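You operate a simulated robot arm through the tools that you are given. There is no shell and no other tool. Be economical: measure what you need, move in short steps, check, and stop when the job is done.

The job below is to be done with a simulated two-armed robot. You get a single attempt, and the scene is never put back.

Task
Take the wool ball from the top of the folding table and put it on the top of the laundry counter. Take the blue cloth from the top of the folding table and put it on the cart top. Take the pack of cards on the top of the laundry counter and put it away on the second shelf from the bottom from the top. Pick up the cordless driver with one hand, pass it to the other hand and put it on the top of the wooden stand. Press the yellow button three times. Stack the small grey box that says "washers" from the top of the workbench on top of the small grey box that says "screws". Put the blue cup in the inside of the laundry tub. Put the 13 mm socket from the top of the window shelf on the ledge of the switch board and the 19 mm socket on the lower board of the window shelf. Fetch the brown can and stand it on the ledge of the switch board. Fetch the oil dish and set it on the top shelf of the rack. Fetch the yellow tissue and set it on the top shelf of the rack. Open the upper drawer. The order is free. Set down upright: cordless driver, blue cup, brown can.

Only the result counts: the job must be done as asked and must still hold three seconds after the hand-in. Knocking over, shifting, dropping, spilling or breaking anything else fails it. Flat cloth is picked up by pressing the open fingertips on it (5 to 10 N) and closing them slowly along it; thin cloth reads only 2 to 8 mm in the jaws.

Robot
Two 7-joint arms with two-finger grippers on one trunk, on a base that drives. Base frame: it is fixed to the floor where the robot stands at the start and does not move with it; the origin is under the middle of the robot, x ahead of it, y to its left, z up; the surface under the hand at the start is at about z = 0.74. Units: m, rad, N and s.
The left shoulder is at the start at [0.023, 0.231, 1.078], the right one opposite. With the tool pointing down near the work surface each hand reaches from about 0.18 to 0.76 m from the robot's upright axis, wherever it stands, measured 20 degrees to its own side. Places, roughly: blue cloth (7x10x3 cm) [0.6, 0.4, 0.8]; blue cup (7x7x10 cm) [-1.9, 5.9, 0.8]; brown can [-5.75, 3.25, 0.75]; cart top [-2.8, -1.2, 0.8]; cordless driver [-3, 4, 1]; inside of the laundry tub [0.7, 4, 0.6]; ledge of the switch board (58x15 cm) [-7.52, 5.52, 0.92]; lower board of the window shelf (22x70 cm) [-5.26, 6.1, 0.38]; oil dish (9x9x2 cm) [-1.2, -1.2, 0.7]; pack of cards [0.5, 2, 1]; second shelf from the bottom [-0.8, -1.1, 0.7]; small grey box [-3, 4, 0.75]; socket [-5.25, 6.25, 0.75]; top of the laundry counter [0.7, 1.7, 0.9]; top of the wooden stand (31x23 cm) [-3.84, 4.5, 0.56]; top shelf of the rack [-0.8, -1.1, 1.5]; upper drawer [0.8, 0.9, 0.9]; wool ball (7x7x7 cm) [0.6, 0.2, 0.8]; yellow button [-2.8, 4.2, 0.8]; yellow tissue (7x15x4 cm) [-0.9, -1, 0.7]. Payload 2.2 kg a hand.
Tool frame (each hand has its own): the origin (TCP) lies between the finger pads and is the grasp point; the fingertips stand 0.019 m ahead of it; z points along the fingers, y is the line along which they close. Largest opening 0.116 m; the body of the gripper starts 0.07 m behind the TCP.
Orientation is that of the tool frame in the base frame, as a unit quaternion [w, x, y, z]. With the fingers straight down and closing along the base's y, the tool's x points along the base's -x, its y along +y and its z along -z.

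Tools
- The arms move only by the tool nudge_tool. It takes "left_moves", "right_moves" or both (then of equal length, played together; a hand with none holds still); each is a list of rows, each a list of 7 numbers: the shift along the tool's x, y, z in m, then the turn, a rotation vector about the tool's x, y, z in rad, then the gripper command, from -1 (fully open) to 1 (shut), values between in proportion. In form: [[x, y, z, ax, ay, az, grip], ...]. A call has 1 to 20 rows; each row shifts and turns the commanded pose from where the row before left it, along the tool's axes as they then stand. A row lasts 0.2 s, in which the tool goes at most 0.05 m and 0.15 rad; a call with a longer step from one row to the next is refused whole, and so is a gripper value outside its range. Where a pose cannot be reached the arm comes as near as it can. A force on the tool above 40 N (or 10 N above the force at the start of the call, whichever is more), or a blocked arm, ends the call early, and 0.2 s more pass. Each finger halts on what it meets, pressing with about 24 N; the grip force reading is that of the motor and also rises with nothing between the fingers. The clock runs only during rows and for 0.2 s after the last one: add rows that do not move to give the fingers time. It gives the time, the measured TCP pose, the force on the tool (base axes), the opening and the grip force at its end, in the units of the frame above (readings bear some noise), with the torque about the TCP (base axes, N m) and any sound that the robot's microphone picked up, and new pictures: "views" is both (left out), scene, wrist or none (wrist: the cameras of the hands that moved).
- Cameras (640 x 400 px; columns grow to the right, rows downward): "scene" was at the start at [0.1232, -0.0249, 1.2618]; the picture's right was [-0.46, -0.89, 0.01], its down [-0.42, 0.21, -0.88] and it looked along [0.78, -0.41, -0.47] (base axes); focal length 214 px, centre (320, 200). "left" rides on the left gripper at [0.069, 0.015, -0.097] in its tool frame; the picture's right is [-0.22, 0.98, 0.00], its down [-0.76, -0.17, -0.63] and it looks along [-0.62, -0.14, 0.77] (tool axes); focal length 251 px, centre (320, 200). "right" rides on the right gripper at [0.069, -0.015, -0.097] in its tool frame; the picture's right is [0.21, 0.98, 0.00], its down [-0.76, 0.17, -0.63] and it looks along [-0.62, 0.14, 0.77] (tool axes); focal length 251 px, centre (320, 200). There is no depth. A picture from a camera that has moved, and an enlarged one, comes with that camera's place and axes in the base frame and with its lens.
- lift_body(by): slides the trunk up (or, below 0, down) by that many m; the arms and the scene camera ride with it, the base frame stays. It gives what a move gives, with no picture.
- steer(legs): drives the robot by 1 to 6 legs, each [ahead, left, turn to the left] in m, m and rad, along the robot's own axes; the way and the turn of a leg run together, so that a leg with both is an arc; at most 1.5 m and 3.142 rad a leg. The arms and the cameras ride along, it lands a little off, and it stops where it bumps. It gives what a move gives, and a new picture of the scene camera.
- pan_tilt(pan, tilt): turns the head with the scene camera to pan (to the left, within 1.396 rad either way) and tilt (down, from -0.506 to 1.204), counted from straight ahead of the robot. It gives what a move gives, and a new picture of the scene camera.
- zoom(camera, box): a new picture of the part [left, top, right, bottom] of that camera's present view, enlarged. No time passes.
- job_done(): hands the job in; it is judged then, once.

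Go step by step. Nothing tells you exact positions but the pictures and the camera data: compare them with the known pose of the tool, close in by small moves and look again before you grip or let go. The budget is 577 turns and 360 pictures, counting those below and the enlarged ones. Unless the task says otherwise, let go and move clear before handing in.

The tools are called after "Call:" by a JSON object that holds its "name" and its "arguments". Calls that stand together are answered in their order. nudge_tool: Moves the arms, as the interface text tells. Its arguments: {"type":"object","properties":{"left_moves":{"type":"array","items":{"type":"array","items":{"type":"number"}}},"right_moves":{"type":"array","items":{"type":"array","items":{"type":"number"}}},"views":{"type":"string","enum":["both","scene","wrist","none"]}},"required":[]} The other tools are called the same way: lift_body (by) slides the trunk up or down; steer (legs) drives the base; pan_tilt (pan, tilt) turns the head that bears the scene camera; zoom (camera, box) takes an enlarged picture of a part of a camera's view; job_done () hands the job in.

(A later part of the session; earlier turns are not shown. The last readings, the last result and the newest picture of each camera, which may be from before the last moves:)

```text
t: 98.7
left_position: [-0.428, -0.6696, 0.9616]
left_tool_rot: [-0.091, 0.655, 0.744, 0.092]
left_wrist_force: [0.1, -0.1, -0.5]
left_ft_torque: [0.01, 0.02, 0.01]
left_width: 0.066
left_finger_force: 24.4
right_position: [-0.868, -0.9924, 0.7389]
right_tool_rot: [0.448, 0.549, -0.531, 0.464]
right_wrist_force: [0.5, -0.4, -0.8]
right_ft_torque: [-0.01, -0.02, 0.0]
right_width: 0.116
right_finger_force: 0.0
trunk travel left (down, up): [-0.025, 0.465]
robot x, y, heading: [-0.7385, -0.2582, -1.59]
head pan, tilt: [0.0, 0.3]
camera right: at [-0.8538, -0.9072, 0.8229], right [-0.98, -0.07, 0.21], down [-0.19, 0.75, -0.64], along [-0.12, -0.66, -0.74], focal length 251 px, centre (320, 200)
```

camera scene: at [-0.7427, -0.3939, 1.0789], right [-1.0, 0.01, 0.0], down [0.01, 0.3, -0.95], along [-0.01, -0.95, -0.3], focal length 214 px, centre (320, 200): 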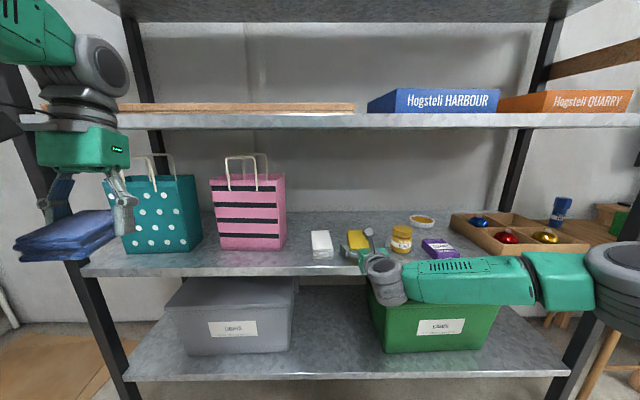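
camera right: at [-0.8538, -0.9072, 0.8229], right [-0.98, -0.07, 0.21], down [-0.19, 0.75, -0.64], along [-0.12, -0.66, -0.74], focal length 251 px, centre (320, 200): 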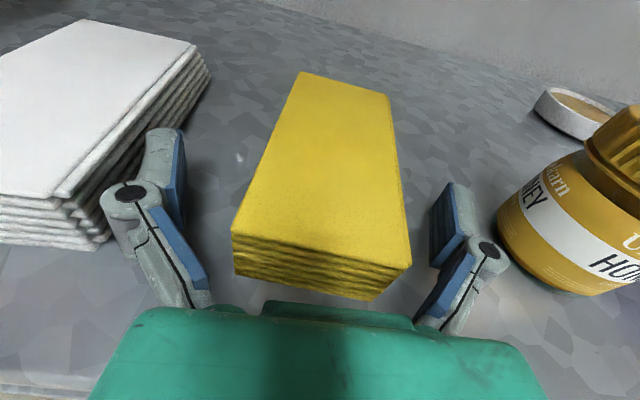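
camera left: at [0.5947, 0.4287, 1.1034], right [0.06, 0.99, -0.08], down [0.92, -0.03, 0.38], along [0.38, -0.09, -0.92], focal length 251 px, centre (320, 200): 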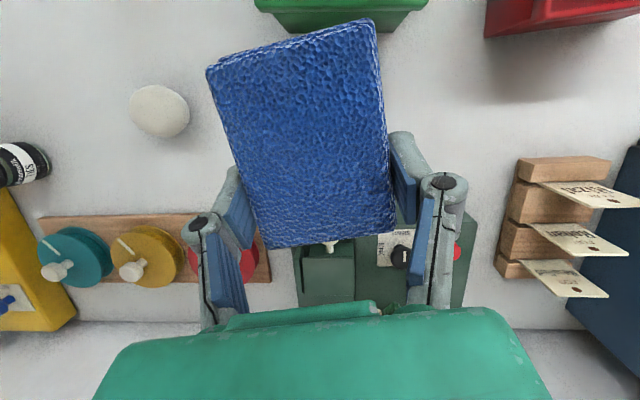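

Centred. Closing, then lift slightly and check.

Call:
{"name": "nudge_tool", "arguments": {"right_moves": [[0, 0, 0, 0, 0, 0, -0.6], [0, 0, 0, 0, 0, 0, -0.2], [0, 0, 0, 0, 0, 0, 0.3], [0, 0, 0, 0, 0, 0, 1], [0, 0, 0, 0, 0, 0, 1], [0, 0, 0, 0, 0, 0, 1], [0.02, 0, 0, 0, 0, 0, 1], [0.03, 0, 0, 0, 0, 0, 1], [0.02, 0, 0, 0, 0, 0, 1], [0, 0, 0, 0, 0, 0, 1]], "views": "wrist"}}

```text
t: 100.9
left_position: [-0.4298, -0.6691, 0.9606]
left_tool_rot: [-0.092, 0.655, 0.745, 0.092]
left_wrist_force: [-0.4, 0.6, 0.6]
left_ft_torque: [0.03, 0.02, 0.03]
left_width: 0.066
left_finger_force: 23.8
right_position: [-0.8667, -1.0021, 0.8085]
right_tool_rot: [0.449, 0.548, -0.532, 0.463]
right_wrist_force: [-0.7, 0.1, -0.9]
right_ft_torque: [0.03, -0.02, -0.01]
right_width: 0.0601
right_finger_force: 23.5
trunk travel left (down, up): [-0.025, 0.465]
robot x, y, heading: [-0.7358, -0.2555, -1.582]
head pan, tilt: [0.0, 0.3]
camera right: at [-0.854, -0.9185, 0.8923], right [-0.98, -0.07, 0.21], down [-0.19, 0.75, -0.64], along [-0.12, -0.66, -0.74], focal length 251 px, centre (320, 200)
```

right: 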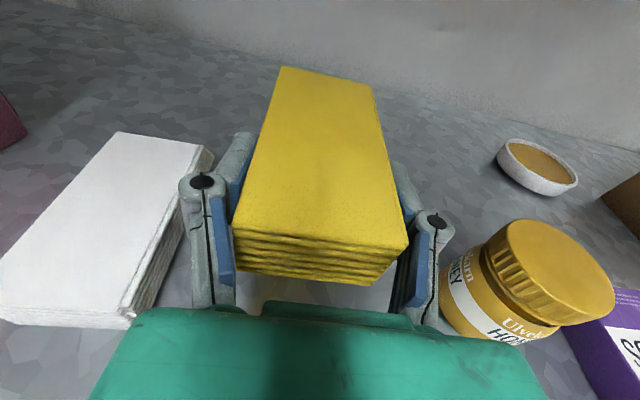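

Held. Back out, then raise the trunk.

Call:
{"name": "steer", "arguments": {"legs": [[-0.45, 0, 0]]}}

Call:
{"name": "lift_body", "arguments": {"by": 0.44}}

Call:
{"name": "nudge_tool", "arguments": {"right_moves": [[0.045, 0, 0, 0, 0, 0, 1], [0.045, 0, 0, 0, 0, 0, 1], [0.045, 0, 0, 0, 0, 0, 1], [0.045, 0, 0, 0, 0, 0, 1], [0.045, 0, 0, 0, 0, 0, 1], [0.045, 0, 0, 0, 0, 0, 1], [0, 0, 0, 0, 0.1, 0, 1], [0, 0, 0, 0, 0, 0, 1]], "views": "both"}}

```text
t: 103.6
left_position: [-0.4253, -0.2214, 0.9617]
left_tool_rot: [-0.092, 0.657, 0.743, 0.092]
left_wrist_force: [0.0, 0.0, -0.2]
left_ft_torque: [-0.02, -0.01, 0.0]
left_width: 0.0662
left_finger_force: 24.1
right_position: [-0.865, -0.5524, 0.8082]
right_tool_rot: [0.45, 0.547, -0.533, 0.462]
right_wrist_force: [0.1, -1.2, -0.2]
right_ft_torque: [0.0, 0.02, -0.04]
right_width: 0.06
right_finger_force: 24.3
trunk travel left (down, up): [-0.025, 0.465]
robot x, y, heading: [-0.738, 0.1916, -1.583]
head pan, tilt: [0.0, 0.3]
camera scene: at [-0.7333, 0.0565, 1.0789], right [-1.0, 0.02, 0.0], down [0.0, 0.3, -0.95], along [-0.02, -0.95, -0.3], focal length 214 px, centre (320, 200)
```

scene: 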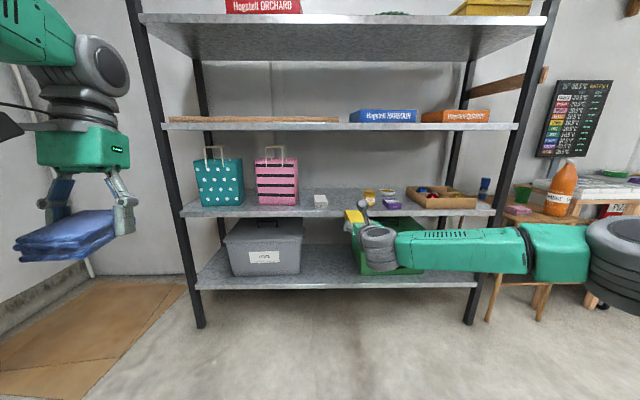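

```text
refused: 0.44 is not a number from -0.4 to 0.4
```

```text
t: 105.4
left_position: [-0.425, -0.2184, 0.9619]
left_tool_rot: [-0.089, 0.657, 0.743, 0.09]
left_wrist_force: [-0.4, 0.5, 0.3]
left_ft_torque: [-0.01, -0.01, -0.01]
left_width: 0.0659
left_finger_force: 24.1
right_position: [-0.864, -0.5945, 1.0781]
right_tool_rot: [0.478, 0.522, -0.51, 0.489]
right_wrist_force: [0.7, 0.6, -0.8]
right_ft_torque: [0.03, 0.0, -0.02]
right_width: 0.06
right_finger_force: 23.6
trunk travel left (down, up): [-0.025, 0.465]
robot x, y, heading: [-0.729, 0.1896, -1.584]
head pan, tilt: [0.0, 0.3]
camera scene: at [-0.7335, 0.0562, 1.0789], right [-1.0, 0.02, 0.0], down [0.0, 0.3, -0.95], along [-0.02, -0.95, -0.3], focal length 214 px, centre (320, 200)
camera right: at [-0.851, -0.5007, 1.1531], right [-0.98, -0.04, 0.21], down [-0.18, 0.68, -0.71], along [-0.12, -0.74, -0.67], focal length 251 px, centre (320, 200)
```

scene: 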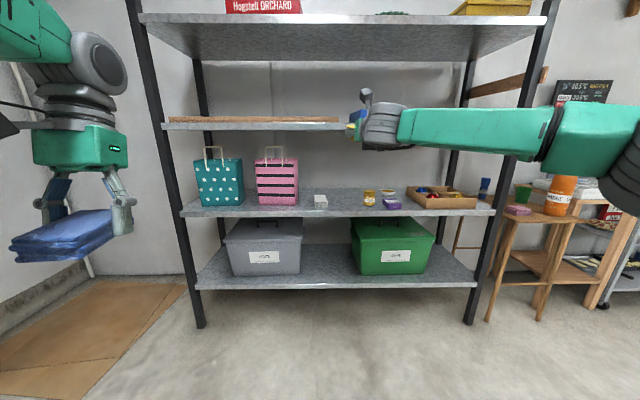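
right: 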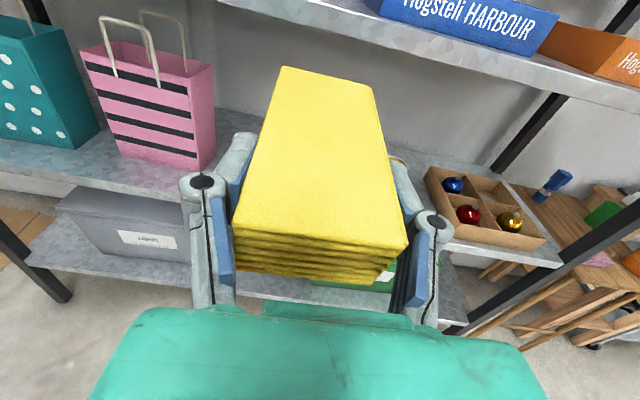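

Call:
{"name": "lift_body", "arguments": {"by": 0.4}}

Call:
{"name": "nudge_tool", "arguments": {"right_moves": [[0.045, 0, 0, 0, 0, 0, 1], [0.045, 0, 0, 0, 0, 0, 1], [0.02, 0, 0, 0, 0, 0, 1], [0, 0, 0, 0, 0, 0, 1], [0, 0, 0, 0, 0, 0, 1]], "views": "both"}}

```text
t: 109.3
left_position: [-0.4252, -0.2184, 1.3616]
left_tool_rot: [-0.09, 0.656, 0.744, 0.091]
left_wrist_force: [0.6, -1.4, 0.2]
left_ft_torque: [0.01, -0.02, 0.02]
left_width: 0.0662
left_finger_force: 24.2
right_position: [-0.8638, -0.5947, 1.4773]
right_tool_rot: [0.477, 0.523, -0.509, 0.49]
right_wrist_force: [-0.8, -0.8, 0.8]
right_ft_torque: [-0.01, 0.01, -0.01]
right_width: 0.0599
right_finger_force: 23.9
trunk travel left (down, up): [-0.425, 0.065]
robot x, y, heading: [-0.7295, 0.1909, -1.584]
head pan, tilt: [0.0, 0.3]
```

```text
t: 110.5
left_position: [-0.4239, -0.2194, 1.3628]
left_tool_rot: [-0.091, 0.657, 0.743, 0.091]
left_wrist_force: [0.5, -0.2, 0.0]
left_ft_torque: [-0.05, 0.04, -0.05]
left_width: 0.066
left_finger_force: 23.8
right_position: [-0.8646, -0.6017, 1.5865]
right_tool_rot: [0.478, 0.523, -0.508, 0.49]
right_wrist_force: [0.2, 0.1, -0.7]
right_ft_torque: [0.01, 0.06, 0.03]
right_width: 0.0602
right_finger_force: 23.9
trunk travel left (down, up): [-0.425, 0.065]
robot x, y, heading: [-0.7288, 0.1895, -1.588]
head pan, tilt: [0.0, 0.3]
camera scene: at [-0.7331, 0.0544, 1.4789], right [-1.0, 0.02, 0.0], down [0.0, 0.3, -0.95], along [-0.02, -0.95, -0.3], focal length 214 px, centre (320, 200)
camera right: at [-0.8512, -0.5087, 1.6627], right [-0.98, -0.04, 0.21], down [-0.18, 0.68, -0.71], along [-0.12, -0.74, -0.67], focal length 251 px, centre (320, 200)
```

scene: 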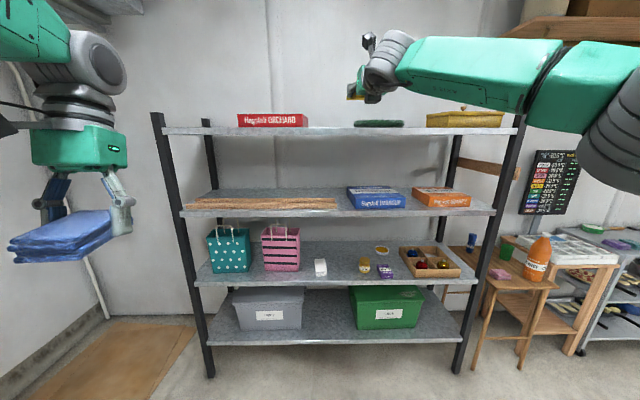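
right: 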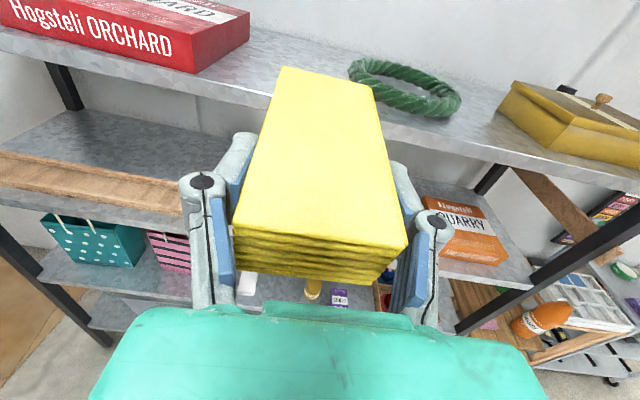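

Gap between the red box and the wreath is centred near x=-0.81. Drive 0.3 forward, shift the hand left and pitch the tissue level again.

Call:
{"name": "steer", "arguments": {"legs": [[0.3, 0, 0]]}}

Call:
{"name": "nudge_tool", "arguments": {"right_moves": [[0, -0.025, 0.02, 0, -0.1, 0, 1], [0, -0.025, 0.03, 0, 0, 0, 1], [0, 0, 0.04, 0, 0, 0, 1], [0, 0, 0.03, 0, 0, 0, 1], [0, 0, 0, 0, 0, 0, 1], [0, 0, 0, 0, 0, 0, 1]], "views": "both"}}

```text
t: 112.5
left_position: [-0.4299, -0.5155, 1.362]
left_tool_rot: [-0.09, 0.657, 0.743, 0.09]
left_wrist_force: [0.3, 0.1, -0.9]
left_ft_torque: [0.01, 0.01, 0.0]
left_width: 0.0661
left_finger_force: 23.7
right_position: [-0.869, -0.8976, 1.5876]
right_tool_rot: [0.477, 0.523, -0.509, 0.489]
right_wrist_force: [0.7, 0.2, 0.3]
right_ft_torque: [-0.03, 0.04, 0.03]
right_width: 0.0601
right_finger_force: 24.0
trunk travel left (down, up): [-0.425, 0.065]
robot x, y, heading: [-0.736, -0.1042, -1.585]
head pan, tilt: [0.0, 0.3]
camera scene: at [-0.7378, -0.2409, 1.4791], right [-1.0, 0.02, 0.0], down [0.0, 0.3, -0.95], along [-0.02, -0.95, -0.3], focal length 214 px, centre (320, 200)
```

scene: 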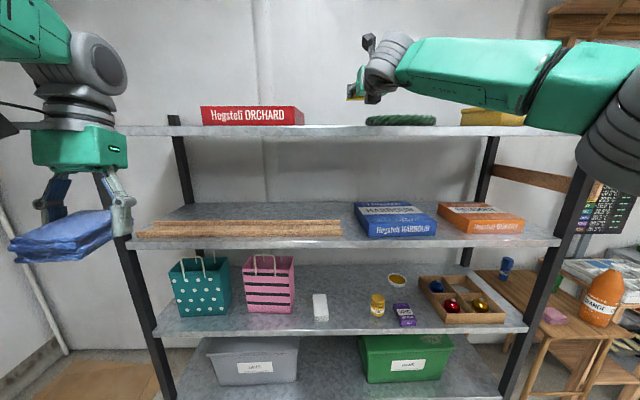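

```text
t: 113.9
left_position: [-0.4253, -0.5132, 1.3618]
left_tool_rot: [-0.091, 0.657, 0.743, 0.089]
left_wrist_force: [-0.3, -0.9, -0.5]
left_ft_torque: [0.01, 0.03, 0.01]
left_width: 0.0661
left_finger_force: 24.2
right_position: [-0.834, -0.9219, 1.5796]
right_tool_rot: [0.452, 0.547, -0.532, 0.462]
right_wrist_force: [0.0, 0.2, -0.9]
right_ft_torque: [0.0, 0.03, 0.01]
right_width: 0.0602
right_finger_force: 24.2
right hand out of reach, approached as far as the arm can: row 2, 3, 4
trunk travel left (down, up): [-0.425, 0.065]
robot x, y, heading: [-0.737, -0.1025, -1.592]
head pan, tilt: [0.0, 0.3]
camera scene: at [-0.7331, -0.2435, 1.4788], right [-1.0, 0.02, 0.0], down [0.0, 0.3, -0.95], along [-0.02, -0.95, -0.3], focal length 214 px, centre (320, 200)
camera right: at [-0.8211, -0.8362, 1.6639], right [-0.97, -0.06, 0.22], down [-0.19, 0.74, -0.64], along [-0.12, -0.67, -0.73], focal length 251 px, centre (320, 200)
```

scene: 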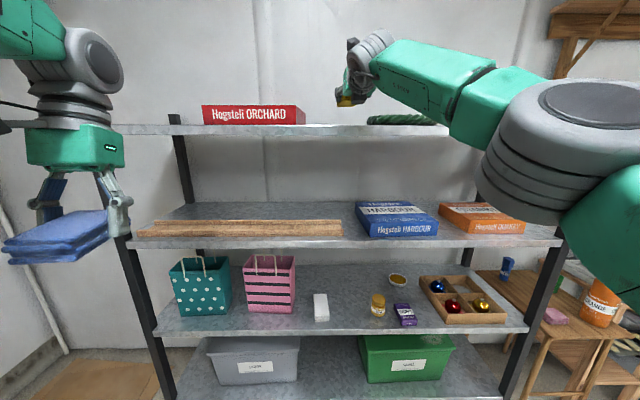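
right: 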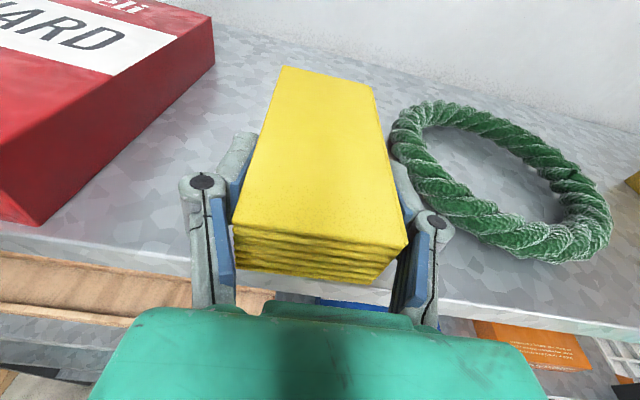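

Drive 0.1 closer, then lower toward the top shelf.

Call:
{"name": "steer", "arguments": {"legs": [[0.1, 0, 0]]}}

Call:
{"name": "nudge_tool", "arguments": {"right_moves": [[-0.02, 0, 0, 0, 0, 0, 1], [-0.02, 0, 0, 0, 0, 0, 1], [-0.01, 0, 0, 0, 0, 0, 1], [-0.005, 0, 0, 0, 0, 0, 1], [0, 0, 0, 0, 0, 0, 1], [0, 0, 0, 0, 0, 0, 1]], "views": "wrist"}}

```text
t: 115.0
left_position: [-0.4279, -0.6099, 1.3632]
left_tool_rot: [-0.09, 0.657, 0.743, 0.088]
left_wrist_force: [0.3, 0.1, -1.6]
left_ft_torque: [-0.01, 0.0, -0.02]
left_width: 0.0662
left_finger_force: 24.4
right_position: [-0.8376, -1.0174, 1.5803]
right_tool_rot: [0.454, 0.546, -0.531, 0.463]
right_wrist_force: [0.9, 0.2, -1.5]
right_ft_torque: [0.03, 0.0, 0.0]
right_width: 0.0603
right_finger_force: 24.1
trunk travel left (down, up): [-0.425, 0.065]
robot x, y, heading: [-0.7379, -0.2059, -1.587]
head pan, tilt: [0.0, 0.3]
camera scene: at [-0.7334, -0.3384, 1.4794], right [-1.0, 0.02, 0.0], down [0.0, 0.3, -0.96], along [-0.02, -0.96, -0.3], focal length 214 px, centre (320, 200)
```

scene: 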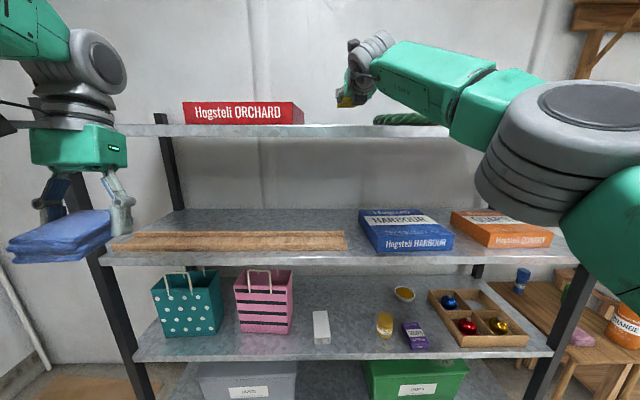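

```text
t: 116.2
left_position: [-0.4335, -0.6065, 1.3652]
left_tool_rot: [-0.087, 0.658, 0.743, 0.088]
left_wrist_force: [0.0, 0.1, -0.3]
left_ft_torque: [-0.03, -0.01, -0.01]
left_width: 0.0658
left_finger_force: 24.9
right_position: [-0.8471, -1.0045, 1.5371]
right_tool_rot: [0.456, 0.541, -0.529, 0.468]
right_wrist_force: [0.5, 0.8, 0.3]
right_ft_torque: [-0.01, 0.02, -0.01]
right_width: 0.0602
right_finger_force: 24.2
trunk travel left (down, up): [-0.425, 0.065]
robot x, y, heading: [-0.7378, -0.2026, -1.584]
head pan, tilt: [0.0, 0.3]
stopped in row 5 (right hand): the force on the tool passed its limit at 43 N (the readings are from after the stop); the commanded pose is now the measured one
camera right: at [-0.8335, -0.9181, 1.6187], right [-0.98, -0.05, 0.21], down [-0.18, 0.73, -0.66], along [-0.12, -0.68, -0.72], focal length 251 px, centre (320, 200)
```

right: 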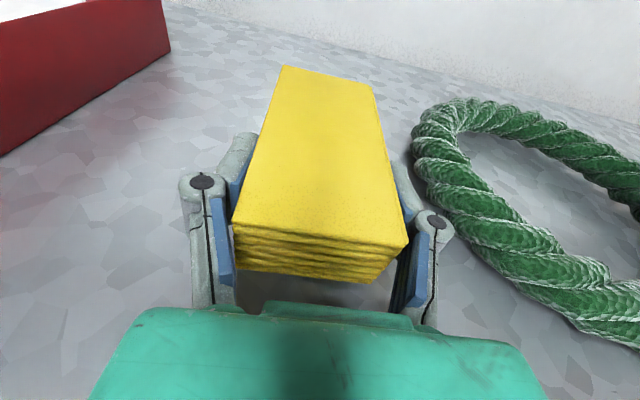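

Touched the shelf at z≈1.535 and rebounded. Lower gently by millimetres.

Call:
{"name": "nudge_tool", "arguments": {"right_moves": [[-0.002, -0.005, 0, 0, 0, 0, 1], [-0.002, -0.005, 0, 0, 0, 0, 1], [-0.001, 0, 0, 0, 0, 0, 1], [0, 0, 0, 0, 0, 0, 1], [0, 0, 0, 0, 0, 0, 1]], "views": "none"}}

```text
t: 117.4
left_position: [-0.4327, -0.6056, 1.367]
left_tool_rot: [-0.087, 0.657, 0.743, 0.088]
left_wrist_force: [0.4, -1.1, 0.2]
left_ft_torque: [0.05, 0.0, -0.05]
left_width: 0.0662
left_finger_force: 23.9
right_position: [-0.8391, -1.0045, 1.5347]
right_tool_rot: [0.459, 0.538, -0.53, 0.468]
right_wrist_force: [-5.5, -15.9, 33.8]
right_ft_torque: [2.35, 0.72, 0.68]
right_width: 0.06
right_finger_force: 24.1
trunk travel left (down, up): [-0.425, 0.065]
robot x, y, heading: [-0.7384, -0.2056, -1.59]
head pan, tilt: [0.0, 0.3]
```

The hand's underside is bearing on the shelf edge and the tissue bottom is within millimetres of the shelf. Open partly, then rise and withdraw.

Call:
{"name": "nudge_tool", "arguments": {"right_moves": [[0.001, 0, 0, 0, 0, 0, 0.2], [0, 0, 0, 0, 0, 0, -0.1], [0, 0, 0, 0, 0, 0, -0.3], [0, 0, 0, 0, 0, 0, -0.45], [0, 0, 0, 0, 0, 0, -0.45]], "views": "wrist"}}

```text
t: 118.6
left_position: [-0.4348, -0.6062, 1.3674]
left_tool_rot: [-0.087, 0.657, 0.744, 0.088]
left_wrist_force: [-0.5, 0.2, -1.2]
left_ft_torque: [-0.04, 0.01, 0.0]
left_width: 0.066
left_finger_force: 24.2
right_position: [-0.8398, -1.0026, 1.5351]
right_tool_rot: [0.457, 0.539, -0.529, 0.469]
right_wrist_force: [-6.1, -14.2, 32.4]
right_ft_torque: [2.32, 0.78, 0.82]
right_width: 0.0842
right_finger_force: 0.1
trunk travel left (down, up): [-0.425, 0.065]
robot x, y, heading: [-0.7341, -0.2034, -1.591]
head pan, tilt: [0.0, 0.3]
camera right: at [-0.8261, -0.9162, 1.6173], right [-0.98, -0.05, 0.21], down [-0.18, 0.73, -0.66], along [-0.12, -0.68, -0.72], focal length 251 px, centre (320, 200)
```

right: 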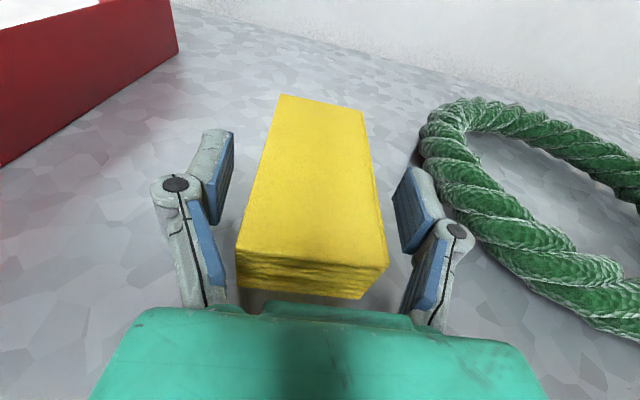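

Tissue released on the top shelf. Rise and withdraw.

Call:
{"name": "nudge_tool", "arguments": {"right_moves": [[0.01, 0, 0, 0, 0, 0, -0.45], [0.02, 0, -0.01, 0, 0, 0, -0.45], [0.02, 0, -0.03, 0, 0, 0, -0.45], [0.01, 0, -0.04, 0, 0, 0, -0.45], [0, 0, -0.045, 0, 0, 0, -0.45], [0, 0, 0, 0, 0, 0, -0.45]], "views": "wrist"}}

Call:
{"name": "steer", "arguments": {"legs": [[-0.35, 0, 0]]}}

```text
t: 120.0
left_position: [-0.433, -0.607, 1.3664]
left_tool_rot: [-0.087, 0.657, 0.743, 0.089]
left_wrist_force: [-0.4, 0.2, -0.9]
left_ft_torque: [0.0, 0.0, 0.01]
left_width: 0.0663
left_finger_force: 24.2
right_position: [-0.8409, -0.8913, 1.6086]
right_tool_rot: [0.456, 0.541, -0.531, 0.467]
right_wrist_force: [-0.2, -0.6, -1.1]
right_ft_torque: [0.01, 0.01, -0.01]
right_width: 0.0839
right_finger_force: 0.1
trunk travel left (down, up): [-0.425, 0.065]
robot x, y, heading: [-0.7354, -0.2049, -1.585]
head pan, tilt: [0.0, 0.3]
camera right: at [-0.8271, -0.8037, 1.6916], right [-0.98, -0.05, 0.21], down [-0.18, 0.73, -0.66], along [-0.12, -0.68, -0.73], focal length 251 px, centre (320, 200)
```

right: 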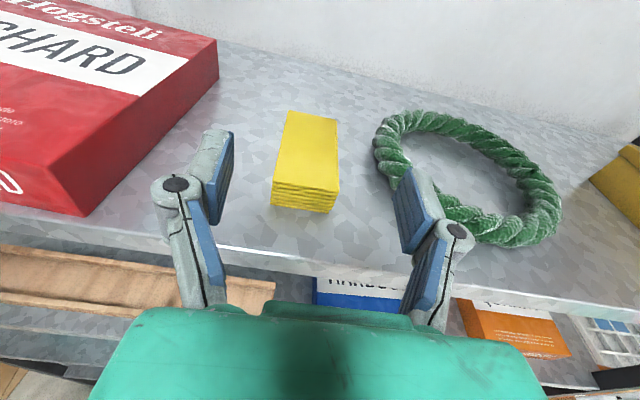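

```text
t: 122.3
left_position: [-0.4239, -0.2543, 1.3646]
left_tool_rot: [-0.089, 0.658, 0.743, 0.089]
left_wrist_force: [-0.6, 0.3, -1.1]
left_ft_torque: [-0.01, 0.01, -0.01]
left_width: 0.0661
left_finger_force: 24.2
right_position: [-0.8304, -0.5397, 1.6073]
right_tool_rot: [0.456, 0.541, -0.53, 0.466]
right_wrist_force: [0.8, -0.8, -0.8]
right_ft_torque: [0.0, 0.0, -0.01]
right_width: 0.084
right_finger_force: 0.1
trunk travel left (down, up): [-0.425, 0.065]
robot x, y, heading: [-0.7306, 0.1471, -1.586]
head pan, tilt: [0.0, 0.3]
camera scene: at [-0.7306, 0.0082, 1.4786], right [-1.0, 0.02, 0.0], down [0.0, 0.3, -0.95], along [-0.02, -0.95, -0.3], focal length 214 px, centre (320, 200)
```

scene: 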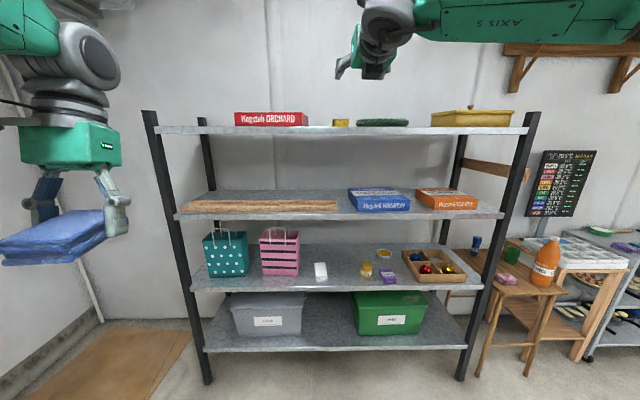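

Tissue done. Next the oil dish on the second shelf at about (-1.18, -1.24). Shift right, lower the trunk, bring the hand down with a steeper pitch.

Call:
{"name": "steer", "arguments": {"legs": [[0, -0.3, 0]]}}

Call:
{"name": "lift_body", "arguments": {"by": -0.4}}

Call:
{"name": "nudge_tool", "arguments": {"right_moves": [[-0.045, 0, 0, 0, -0.1, 0, -1], [-0.045, 0, 0, 0, -0.1, 0, -1], [-0.045, 0, 0, 0, -0.14, 0, -1], [-0.04, 0, 0.022, 0, 0, 0, -1], [-0.04, 0, 0.022, 0, 0, 0, -1], [-0.04, 0, 0.022, 0, 0, 0, -1], [-0.04, 0, 0.022, 0, 0, 0, -1], [0, 0, 0, 0, 0, 0, -1], [0, 0, 0, 0, 0, 0, -1]], "views": "both"}}

```text
t: 124.4
left_position: [-0.7058, -0.2435, 1.3636]
left_tool_rot: [-0.093, 0.658, 0.743, 0.083]
left_wrist_force: [0.8, -0.1, -0.6]
left_ft_torque: [0.02, 0.05, 0.0]
left_width: 0.0661
left_finger_force: 24.2
right_position: [-1.1105, -0.5264, 1.612]
right_tool_rot: [0.46, 0.544, -0.526, 0.465]
right_wrist_force: [1.1, -0.1, 0.7]
right_ft_torque: [-0.03, 0.03, -0.1]
right_width: 0.084
right_finger_force: 0.0
trunk travel left (down, up): [-0.425, 0.065]
robot x, y, heading: [-1.0287, 0.1544, -1.591]
head pan, tilt: [0.0, 0.3]
camera scene: at [-1.0217, 0.0159, 1.4789], right [-1.0, 0.02, 0.01], down [0.0, 0.3, -0.95], along [-0.02, -0.95, -0.3], focal length 214 px, centre (320, 200)
```

scene: 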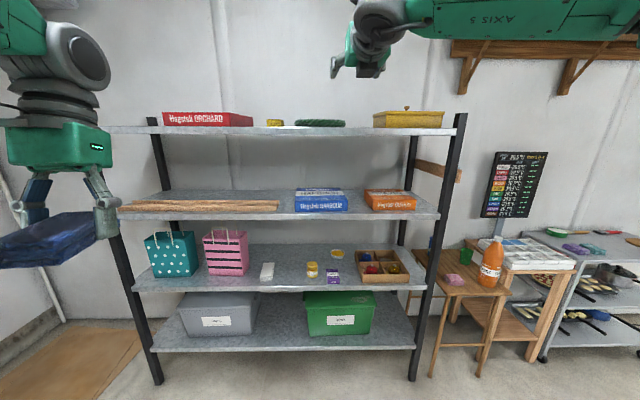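

```text
t: 128.2
left_position: [-0.7281, -0.2398, 0.9705]
left_tool_rot: [-0.084, 0.658, 0.743, 0.088]
left_wrist_force: [-1.3, -0.2, 0.0]
left_ft_torque: [0.01, -0.04, -0.01]
left_width: 0.0658
left_finger_force: 24.3
right_position: [-1.1361, -0.5207, 1.2136]
right_tool_rot: [0.457, 0.539, -0.53, 0.469]
right_wrist_force: [-1.2, 0.3, 0.3]
right_ft_torque: [0.02, -0.01, 0.12]
right_width: 0.084
right_finger_force: 0.1
trunk travel left (down, up): [-0.025, 0.465]
robot x, y, heading: [-1.0312, 0.1564, -1.591]
head pan, tilt: [0.0, 0.3]
```

```text
t: 130.2
left_position: [-0.7065, -0.2408, 0.9638]
left_tool_rot: [-0.092, 0.658, 0.743, 0.083]
left_wrist_force: [0.6, -0.2, -1.0]
left_ft_torque: [0.0, 0.01, 0.01]
left_width: 0.0661
left_finger_force: 24.1
right_position: [-1.1129, -0.4921, 0.8995]
right_tool_rot: [0.365, 0.615, -0.595, 0.367]
right_wrist_force: [1.3, 0.7, 0.8]
right_ft_torque: [-0.02, 0.05, -0.04]
right_width: 0.116
right_finger_force: 0.1
trunk travel left (down, up): [-0.025, 0.465]
robot x, y, heading: [-1.0254, 0.1539, -1.589]
head pan, tilt: [0.0, 0.3]
camera scene: at [-1.0232, 0.0173, 1.0789], right [-1.0, 0.02, 0.01], down [0.0, 0.3, -0.95], along [-0.02, -0.95, -0.3], focal length 214 px, centre (320, 200)
camera right: at [-1.0975, -0.4385, 1.0063], right [-0.97, -0.12, 0.2], down [-0.19, 0.91, -0.37], along [-0.14, -0.4, -0.9], focal length 251 px, centre (320, 200)
```

scene: 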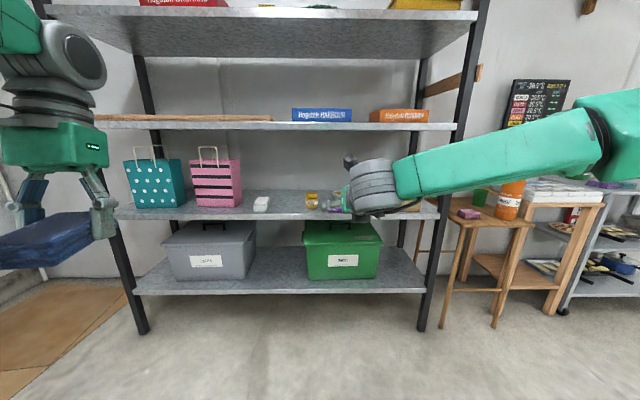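
right: 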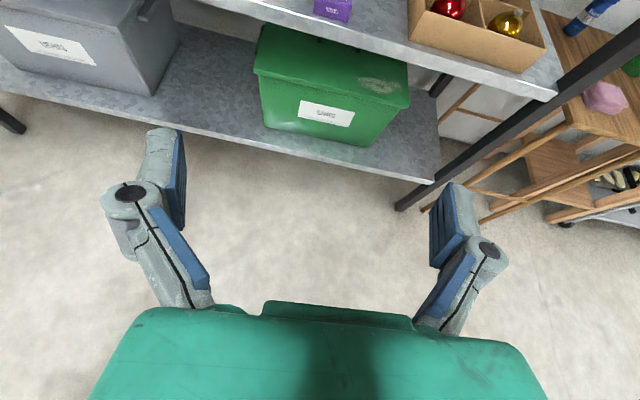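

Lower slightly and drive in with the hand between the shelves.

Call:
{"name": "nudge_tool", "arguments": {"right_moves": [[-0.031, 0.015, 0.016, 0, 0, 0, -1], [-0.031, 0.015, 0.016, 0, 0, 0, -1], [0, 0, 0, 0, 0, 0, -1]], "views": "none"}}

Call:
{"name": "steer", "arguments": {"legs": [[0.42, 0, 0]]}}

Call:
{"name": "nudge_tool", "arguments": {"right_moves": [[0, 0, 0, 0, 0, 0, -1], [0, 0, 0, 0, 0, 0, -1]], "views": "wrist"}}

```text
t: 131.0
left_position: [-0.7082, -0.2399, 0.9648]
left_tool_rot: [-0.092, 0.657, 0.744, 0.082]
left_wrist_force: [0.2, 0.2, -0.6]
left_ft_torque: [0.01, 0.03, 0.02]
left_width: 0.0659
left_finger_force: 24.3
right_position: [-1.1454, -0.4925, 0.8315]
right_tool_rot: [0.365, 0.614, -0.595, 0.368]
right_wrist_force: [1.5, 0.4, 0.5]
right_ft_torque: [-0.02, 0.04, 0.0]
right_width: 0.1161
right_finger_force: 0.0
trunk travel left (down, up): [-0.025, 0.465]
robot x, y, heading: [-1.0278, 0.153, -1.59]
head pan, tilt: [0.0, 0.3]
```

```text
t: 133.6
left_position: [-0.7211, -0.6587, 0.9658]
left_tool_rot: [-0.089, 0.658, 0.743, 0.083]
left_wrist_force: [0.4, -0.6, 0.0]
left_ft_torque: [-0.01, -0.01, 0.03]
left_width: 0.0659
left_finger_force: 23.9
right_position: [-1.1583, -0.911, 0.8301]
right_tool_rot: [0.363, 0.614, -0.597, 0.368]
right_wrist_force: [0.5, 0.1, -0.1]
right_ft_torque: [-0.01, 0.03, -0.01]
right_width: 0.1161
right_finger_force: 0.1
trunk travel left (down, up): [-0.025, 0.465]
robot x, y, heading: [-1.0341, -0.2664, -1.589]
head pan, tilt: [0.0, 0.3]
camera scene: at [-1.036, -0.4015, 1.0788], right [-1.0, 0.02, 0.0], down [0.0, 0.3, -0.95], along [-0.02, -0.95, -0.3], focal length 214 px, centre (320, 200)
```

scene: 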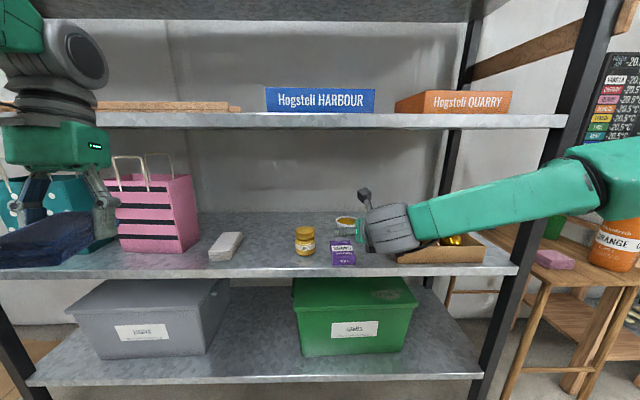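

```text
t: 134.2
left_position: [-0.7219, -0.656, 0.9656]
left_tool_rot: [-0.089, 0.658, 0.743, 0.084]
left_wrist_force: [-0.3, -0.6, 0.0]
left_ft_torque: [-0.02, 0.0, 0.0]
left_width: 0.0659
left_finger_force: 24.4
right_position: [-1.1584, -0.9099, 0.8327]
right_tool_rot: [0.365, 0.613, -0.596, 0.369]
right_wrist_force: [0.1, 0.0, 0.3]
right_ft_torque: [-0.02, 0.01, 0.02]
right_width: 0.1158
right_finger_force: 0.1
trunk travel left (down, up): [-0.025, 0.465]
robot x, y, heading: [-1.0323, -0.2581, -1.588]
head pan, tilt: [0.0, 0.3]
camera right: at [-1.1435, -0.8537, 0.9382], right [-0.97, -0.12, 0.2], down [-0.19, 0.91, -0.38], along [-0.13, -0.41, -0.9], focal length 251 px, centre (320, 200)
```

right: 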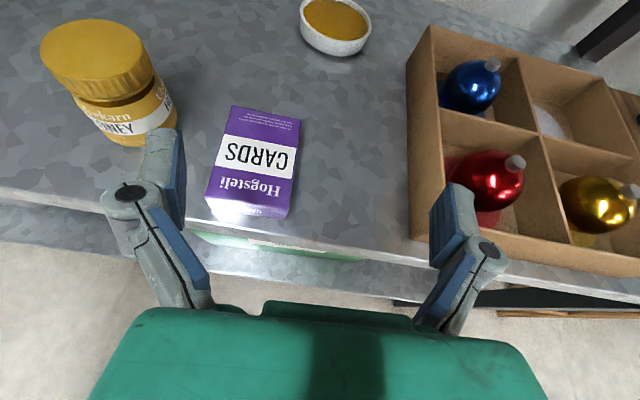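

Dish centre ≈(-1.165, -1.20), tray edge at x≈-1.265. Drive 0.12 closer, then move in partway.

Call:
{"name": "steer", "arguments": {"legs": [[0.12, 0, 0]]}}

Call:
{"name": "nudge_tool", "arguments": {"right_moves": [[0.01, 0.003, 0.02, 0, 0, 0, -1], [0.015, 0.003, 0.03, 0, 0, 0, -1], [0, 0, 0.03, 0, 0, 0, -1], [0, 0, 0, 0, 0, 0, -1], [0, 0, 0, 0, 0, 0, -1]], "views": "both"}}

```text
t: 135.4
left_position: [-0.7267, -0.7765, 0.9659]
left_tool_rot: [-0.089, 0.658, 0.743, 0.085]
left_wrist_force: [-0.5, -0.4, -0.8]
left_ft_torque: [0.06, -0.05, -0.03]
left_width: 0.0661
left_finger_force: 24.4
right_position: [-1.1634, -1.0309, 0.8305]
right_tool_rot: [0.365, 0.612, -0.597, 0.37]
right_wrist_force: [-0.3, -0.5, 0.0]
right_ft_torque: [0.02, 0.04, 0.01]
right_width: 0.1161
right_finger_force: 0.1
trunk travel left (down, up): [-0.025, 0.465]
robot x, y, heading: [-1.0356, -0.3844, -1.589]
head pan, tilt: [0.0, 0.3]
camera scene: at [-1.041, -0.5222, 1.0787], right [-1.0, 0.02, 0.0], down [0.01, 0.3, -0.95], along [-0.02, -0.95, -0.3], focal length 214 px, centre (320, 200)
```

scene: 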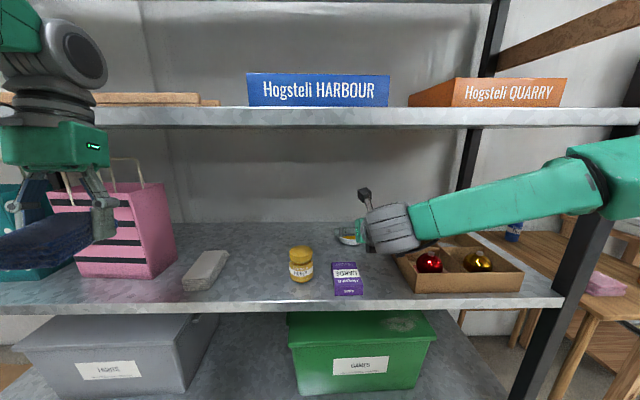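

```text
t: 136.6
left_position: [-0.7261, -0.7764, 0.9642]
left_tool_rot: [-0.091, 0.658, 0.743, 0.087]
left_wrist_force: [0.7, 0.9, -0.3]
left_ft_torque: [0.01, 0.01, -0.01]
left_width: 0.066
left_finger_force: 24.1
right_position: [-1.1659, -1.1103, 0.8184]
right_tool_rot: [0.365, 0.612, -0.596, 0.37]
right_wrist_force: [-0.3, -0.5, -0.4]
right_ft_torque: [-0.02, -0.02, 0.02]
right_width: 0.1162
right_finger_force: 0.0
trunk travel left (down, up): [-0.025, 0.465]
robot x, y, heading: [-1.0412, -0.3873, -1.592]
head pan, tilt: [0.0, 0.3]
camera scene: at [-1.0403, -0.5215, 1.0788], right [-1.0, 0.02, 0.0], down [0.01, 0.3, -0.95], along [-0.02, -0.95, -0.3], focal length 214 px, centre (320, 200)
camera right: at [-1.1519, -1.0553, 0.9247], right [-0.97, -0.12, 0.2], down [-0.19, 0.91, -0.38], along [-0.13, -0.41, -0.9], focal length 251 px, centre (320, 200)
```

scene: 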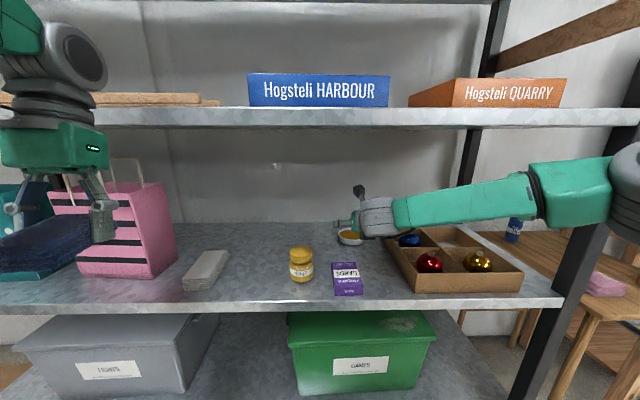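
right: 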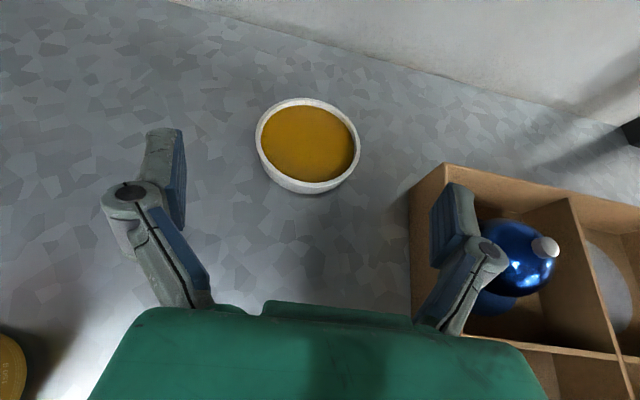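

Dish centred near (-1.162, -1.186). Approach down around it, most of the way.

Call:
{"name": "nudge_tool", "arguments": {"right_moves": [[-0.008, -0.001, 0.022, 0, 0, 0, -0.92], [-0.008, -0.001, 0.022, 0, 0, 0, -0.92], [-0.008, -0.001, 0.022, 0, 0, 0, -0.92], [-0.008, 0, 0.02, 0, 0, 0, -0.92], [0, 0, 0, 0, 0, 0, -0.92], [0, 0, 0, 0, 0, 0, -0.92]], "views": "wrist"}}

```text
t: 138.0
left_position: [-0.7254, -0.7748, 0.9634]
left_tool_rot: [-0.091, 0.658, 0.742, 0.088]
left_wrist_force: [-0.6, -0.1, -0.3]
left_ft_torque: [-0.03, 0.01, -0.05]
left_width: 0.0662
left_finger_force: 24.3
right_position: [-1.1623, -1.1713, 0.7498]
right_tool_rot: [0.365, 0.612, -0.596, 0.371]
right_wrist_force: [0.2, -1.3, 0.0]
right_ft_torque: [0.01, 0.0, 0.01]
right_width: 0.1113
right_finger_force: 0.0
trunk travel left (down, up): [-0.025, 0.465]
robot x, y, heading: [-1.0384, -0.385, -1.592]
head pan, tilt: [0.0, 0.3]
camera right: at [-1.1474, -1.1164, 0.8569], right [-0.97, -0.12, 0.2], down [-0.19, 0.91, -0.38], along [-0.13, -0.41, -0.9], focal length 251 px, centre (320, 200)
```

right: 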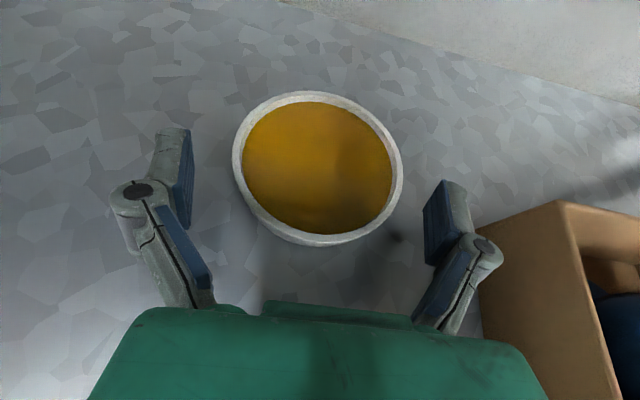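

Call:
{"name": "nudge_tool", "arguments": {"right_moves": [[-0.001, 0, 0.009, 0, 0, 0, -0.92], [0, 0, 0.0085, 0, 0, 0, -0.92], [0, 0, 0, 0, 0, 0, -0.92], [0, 0, 0, 0, 0, 0, -0.92]], "views": "wrist"}}

```text
t: 139.0
left_position: [-0.7255, -0.775, 0.9631]
left_tool_rot: [-0.091, 0.658, 0.742, 0.088]
left_wrist_force: [0.2, -0.2, 0.3]
left_ft_torque: [0.01, -0.02, -0.04]
left_width: 0.0662
left_finger_force: 23.8
right_position: [-1.1612, -1.1862, 0.743]
right_tool_rot: [0.365, 0.612, -0.596, 0.37]
right_wrist_force: [-0.6, 0.0, -1.1]
right_ft_torque: [-0.03, -0.02, 0.01]
right_width: 0.1112
right_finger_force: 0.1
trunk travel left (down, up): [-0.025, 0.465]
robot x, y, heading: [-1.0377, -0.3849, -1.588]
head pan, tilt: [0.0, 0.3]
camera right: at [-1.1471, -1.1316, 0.8485], right [-0.97, -0.12, 0.2], down [-0.19, 0.91, -0.38], along [-0.13, -0.41, -0.9], focal length 251 px, centre (320, 200)
```

right: 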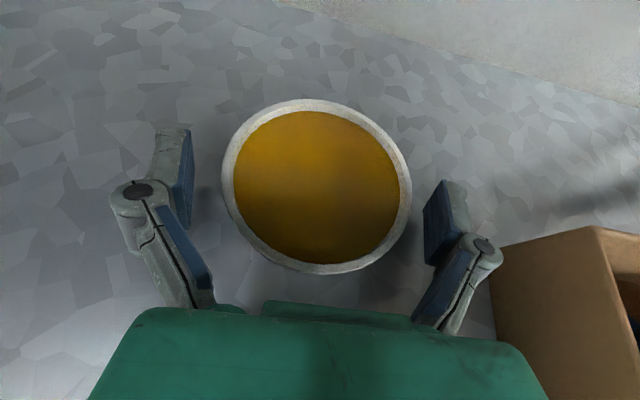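

Dish centred between the pads. Close slowly.

Call:
{"name": "nudge_tool", "arguments": {"right_moves": [[0, 0, 0, 0, 0, 0, -0.8], [0, 0, 0, 0, 0, 0, -0.7], [0, 0, 0, 0, 0, 0, -0.6], [0, 0, 0, 0, 0, 0, -0.5], [0, 0, 0, 0, 0, 0, -0.3], [0, 0, 0, 0, 0, 0, 0.3], [0, 0, 0, 0, 0, 0, 0.3]], "views": "wrist"}}

```text
t: 140.6
left_position: [-0.7255, -0.7754, 0.9644]
left_tool_rot: [-0.092, 0.657, 0.743, 0.088]
left_wrist_force: [-0.3, -0.3, -0.3]
left_ft_torque: [-0.03, 0.02, 0.03]
left_width: 0.0662
left_finger_force: 23.8
right_position: [-1.1625, -1.1864, 0.7427]
right_tool_rot: [0.365, 0.612, -0.596, 0.37]
right_wrist_force: [-2.3, 0.7, 0.4]
right_ft_torque: [-0.01, -0.03, -0.01]
right_width: 0.0865
right_finger_force: 23.8
trunk travel left (down, up): [-0.025, 0.465]
robot x, y, heading: [-1.0365, -0.3879, -1.59]
head pan, tilt: [0.0, 0.3]
camera right: at [-1.1475, -1.1315, 0.8487], right [-0.97, -0.12, 0.2], down [-0.19, 0.91, -0.38], along [-0.13, -0.41, -0.9], focal length 251 px, centre (320, 200)
```

right: 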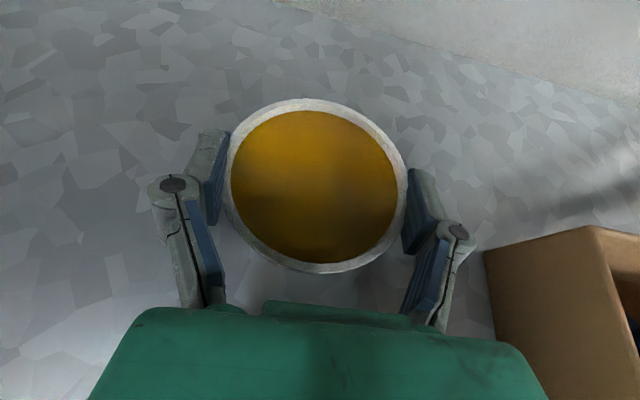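

Gripped. Lift gently, keeping it level.

Call:
{"name": "nudge_tool", "arguments": {"right_moves": [[0.0044, 0, -0.0023, 0, 0, 0, 0.3], [0.0089, 0, -0.0046, 0, 0, 0, 0.3], [0.0133, 0, -0.007, 0, 0, 0, 0.3], [0.0133, 0, -0.007, 0, 0, 0, 0.3], [0.0133, 0, -0.007, 0, 0, 0, 0.3], [0.0133, 0, -0.007, 0, 0, 0, 0.3], [0.0133, 0, -0.007, 0, 0, 0, 0.3], [0.0044, 0, -0.0023, 0, 0, 0, 0.3], [0, 0, 0, 0, 0, 0, 0.3]], "views": "both"}}

```text
t: 142.6
left_position: [-0.7259, -0.7748, 0.963]
left_tool_rot: [-0.092, 0.658, 0.742, 0.088]
left_wrist_force: [0.4, 0.2, 0.4]
left_ft_torque: [0.02, 0.0, 0.01]
left_width: 0.066
left_finger_force: 24.7
right_position: [-1.1617, -1.186, 0.8384]
right_tool_rot: [0.365, 0.611, -0.597, 0.37]
right_wrist_force: [-1.4, 0.3, -1.7]
right_ft_torque: [0.04, -0.01, 0.0]
right_width: 0.0864
right_finger_force: 24.0
trunk travel left (down, up): [-0.025, 0.465]
robot x, y, heading: [-1.0398, -0.383, -1.59]
head pan, tilt: [0.0, 0.3]
camera scene: at [-1.0401, -0.522, 1.0787], right [-1.0, 0.02, 0.0], down [0.01, 0.3, -0.95], along [-0.02, -0.95, -0.3], focal length 214 px, centre (320, 200)
camera right: at [-1.1466, -1.1312, 0.9437], right [-0.97, -0.12, 0.2], down [-0.19, 0.91, -0.38], along [-0.13, -0.41, -0.9], focal length 251 px, centre (320, 200)
```

scene: 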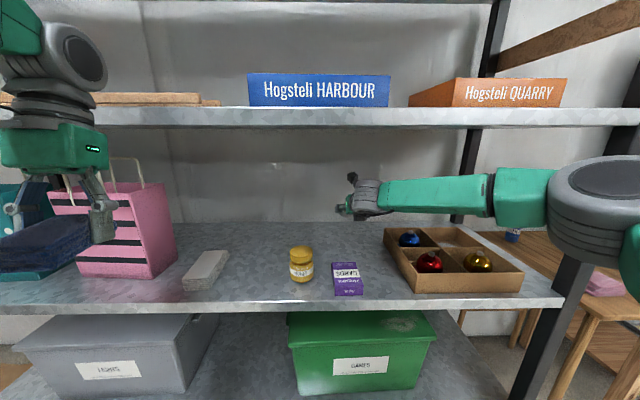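
right: 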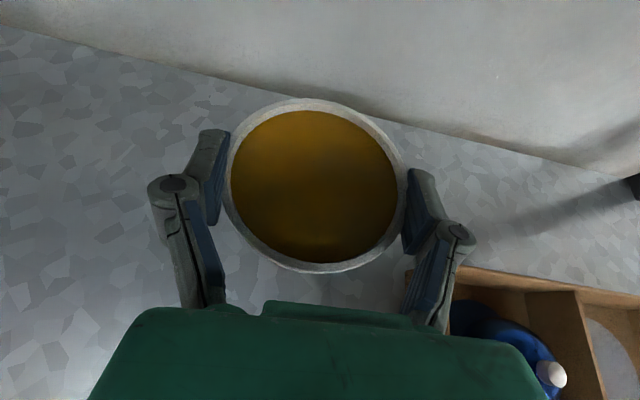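

Dish is held level. Back out, raise the trunk, and go to the free left end of the top shelf (x≈-0.2).

Call:
{"name": "steer", "arguments": {"legs": [[-0.55, 0, 0]]}}

Call:
{"name": "lift_body", "arguments": {"by": 0.4}}

Call:
{"name": "steer", "arguments": {"legs": [[0, 0.4, 0], [0, 0.4, 0]]}}

```text
t: 145.8
left_position: [-0.7154, -0.2221, 0.9636]
left_tool_rot: [-0.091, 0.658, 0.742, 0.088]
left_wrist_force: [0.3, -0.5, 0.6]
left_ft_torque: [-0.03, -0.01, -0.04]
left_width: 0.0659
left_finger_force: 23.6
right_position: [-1.1506, -0.6327, 0.8384]
right_tool_rot: [0.366, 0.61, -0.597, 0.37]
right_wrist_force: [0.3, 1.1, -3.2]
right_ft_torque: [0.04, 0.03, 0.02]
right_width: 0.0866
right_finger_force: 24.1
trunk travel left (down, up): [-0.025, 0.465]
robot x, y, heading: [-1.026, 0.1642, -1.592]
head pan, tilt: [0.0, 0.3]
camera scene: at [-1.0297, 0.0313, 1.0788], right [-1.0, 0.02, 0.0], down [0.01, 0.3, -0.95], along [-0.02, -0.95, -0.3], focal length 214 px, centre (320, 200)
```

scene: 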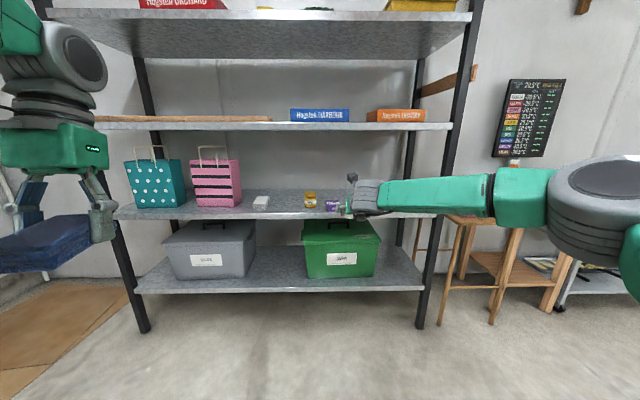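

```text
t: 149.6
left_position: [-0.7156, -0.2209, 1.3597]
left_tool_rot: [-0.095, 0.658, 0.742, 0.091]
left_wrist_force: [0.1, 0.2, -0.2]
left_ft_torque: [-0.03, -0.03, -0.01]
left_width: 0.0658
left_finger_force: 24.5
right_position: [-1.1522, -0.6318, 1.2409]
right_tool_rot: [0.366, 0.611, -0.596, 0.371]
right_wrist_force: [-0.5, 0.4, -2.3]
right_ft_torque: [0.0, 0.02, -0.02]
right_width: 0.0865
right_finger_force: 24.1
trunk travel left (down, up): [-0.425, 0.065]
robot x, y, heading: [-1.0271, 0.1659, -1.592]
head pan, tilt: [0.0, 0.3]
```

```text
t: 154.2
left_position: [0.1097, -0.232, 1.355]
left_tool_rot: [-0.101, 0.654, 0.745, 0.086]
left_wrist_force: [-0.5, 0.0, -0.3]
left_ft_torque: [-0.01, 0.08, 0.01]
left_width: 0.0663
left_finger_force: 24.1
right_position: [-0.323, -0.644, 1.2418]
right_tool_rot: [0.368, 0.616, -0.591, 0.369]
right_wrist_force: [2.2, 1.1, -3.3]
right_ft_torque: [-0.02, 0.02, -0.09]
right_width: 0.0864
right_finger_force: 23.9
trunk travel left (down, up): [-0.425, 0.065]
robot x, y, heading: [-0.2211, 0.152, -1.585]
head pan, tilt: [0.0, 0.3]
camera scene: at [-0.214, 0.0159, 1.4787], right [-1.0, 0.01, 0.01], down [0.0, 0.3, -0.95], along [-0.01, -0.95, -0.3], focal length 214 px, centre (320, 200)
```

scene: 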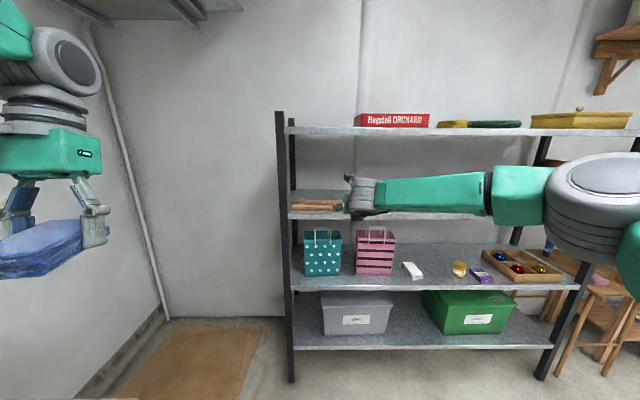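

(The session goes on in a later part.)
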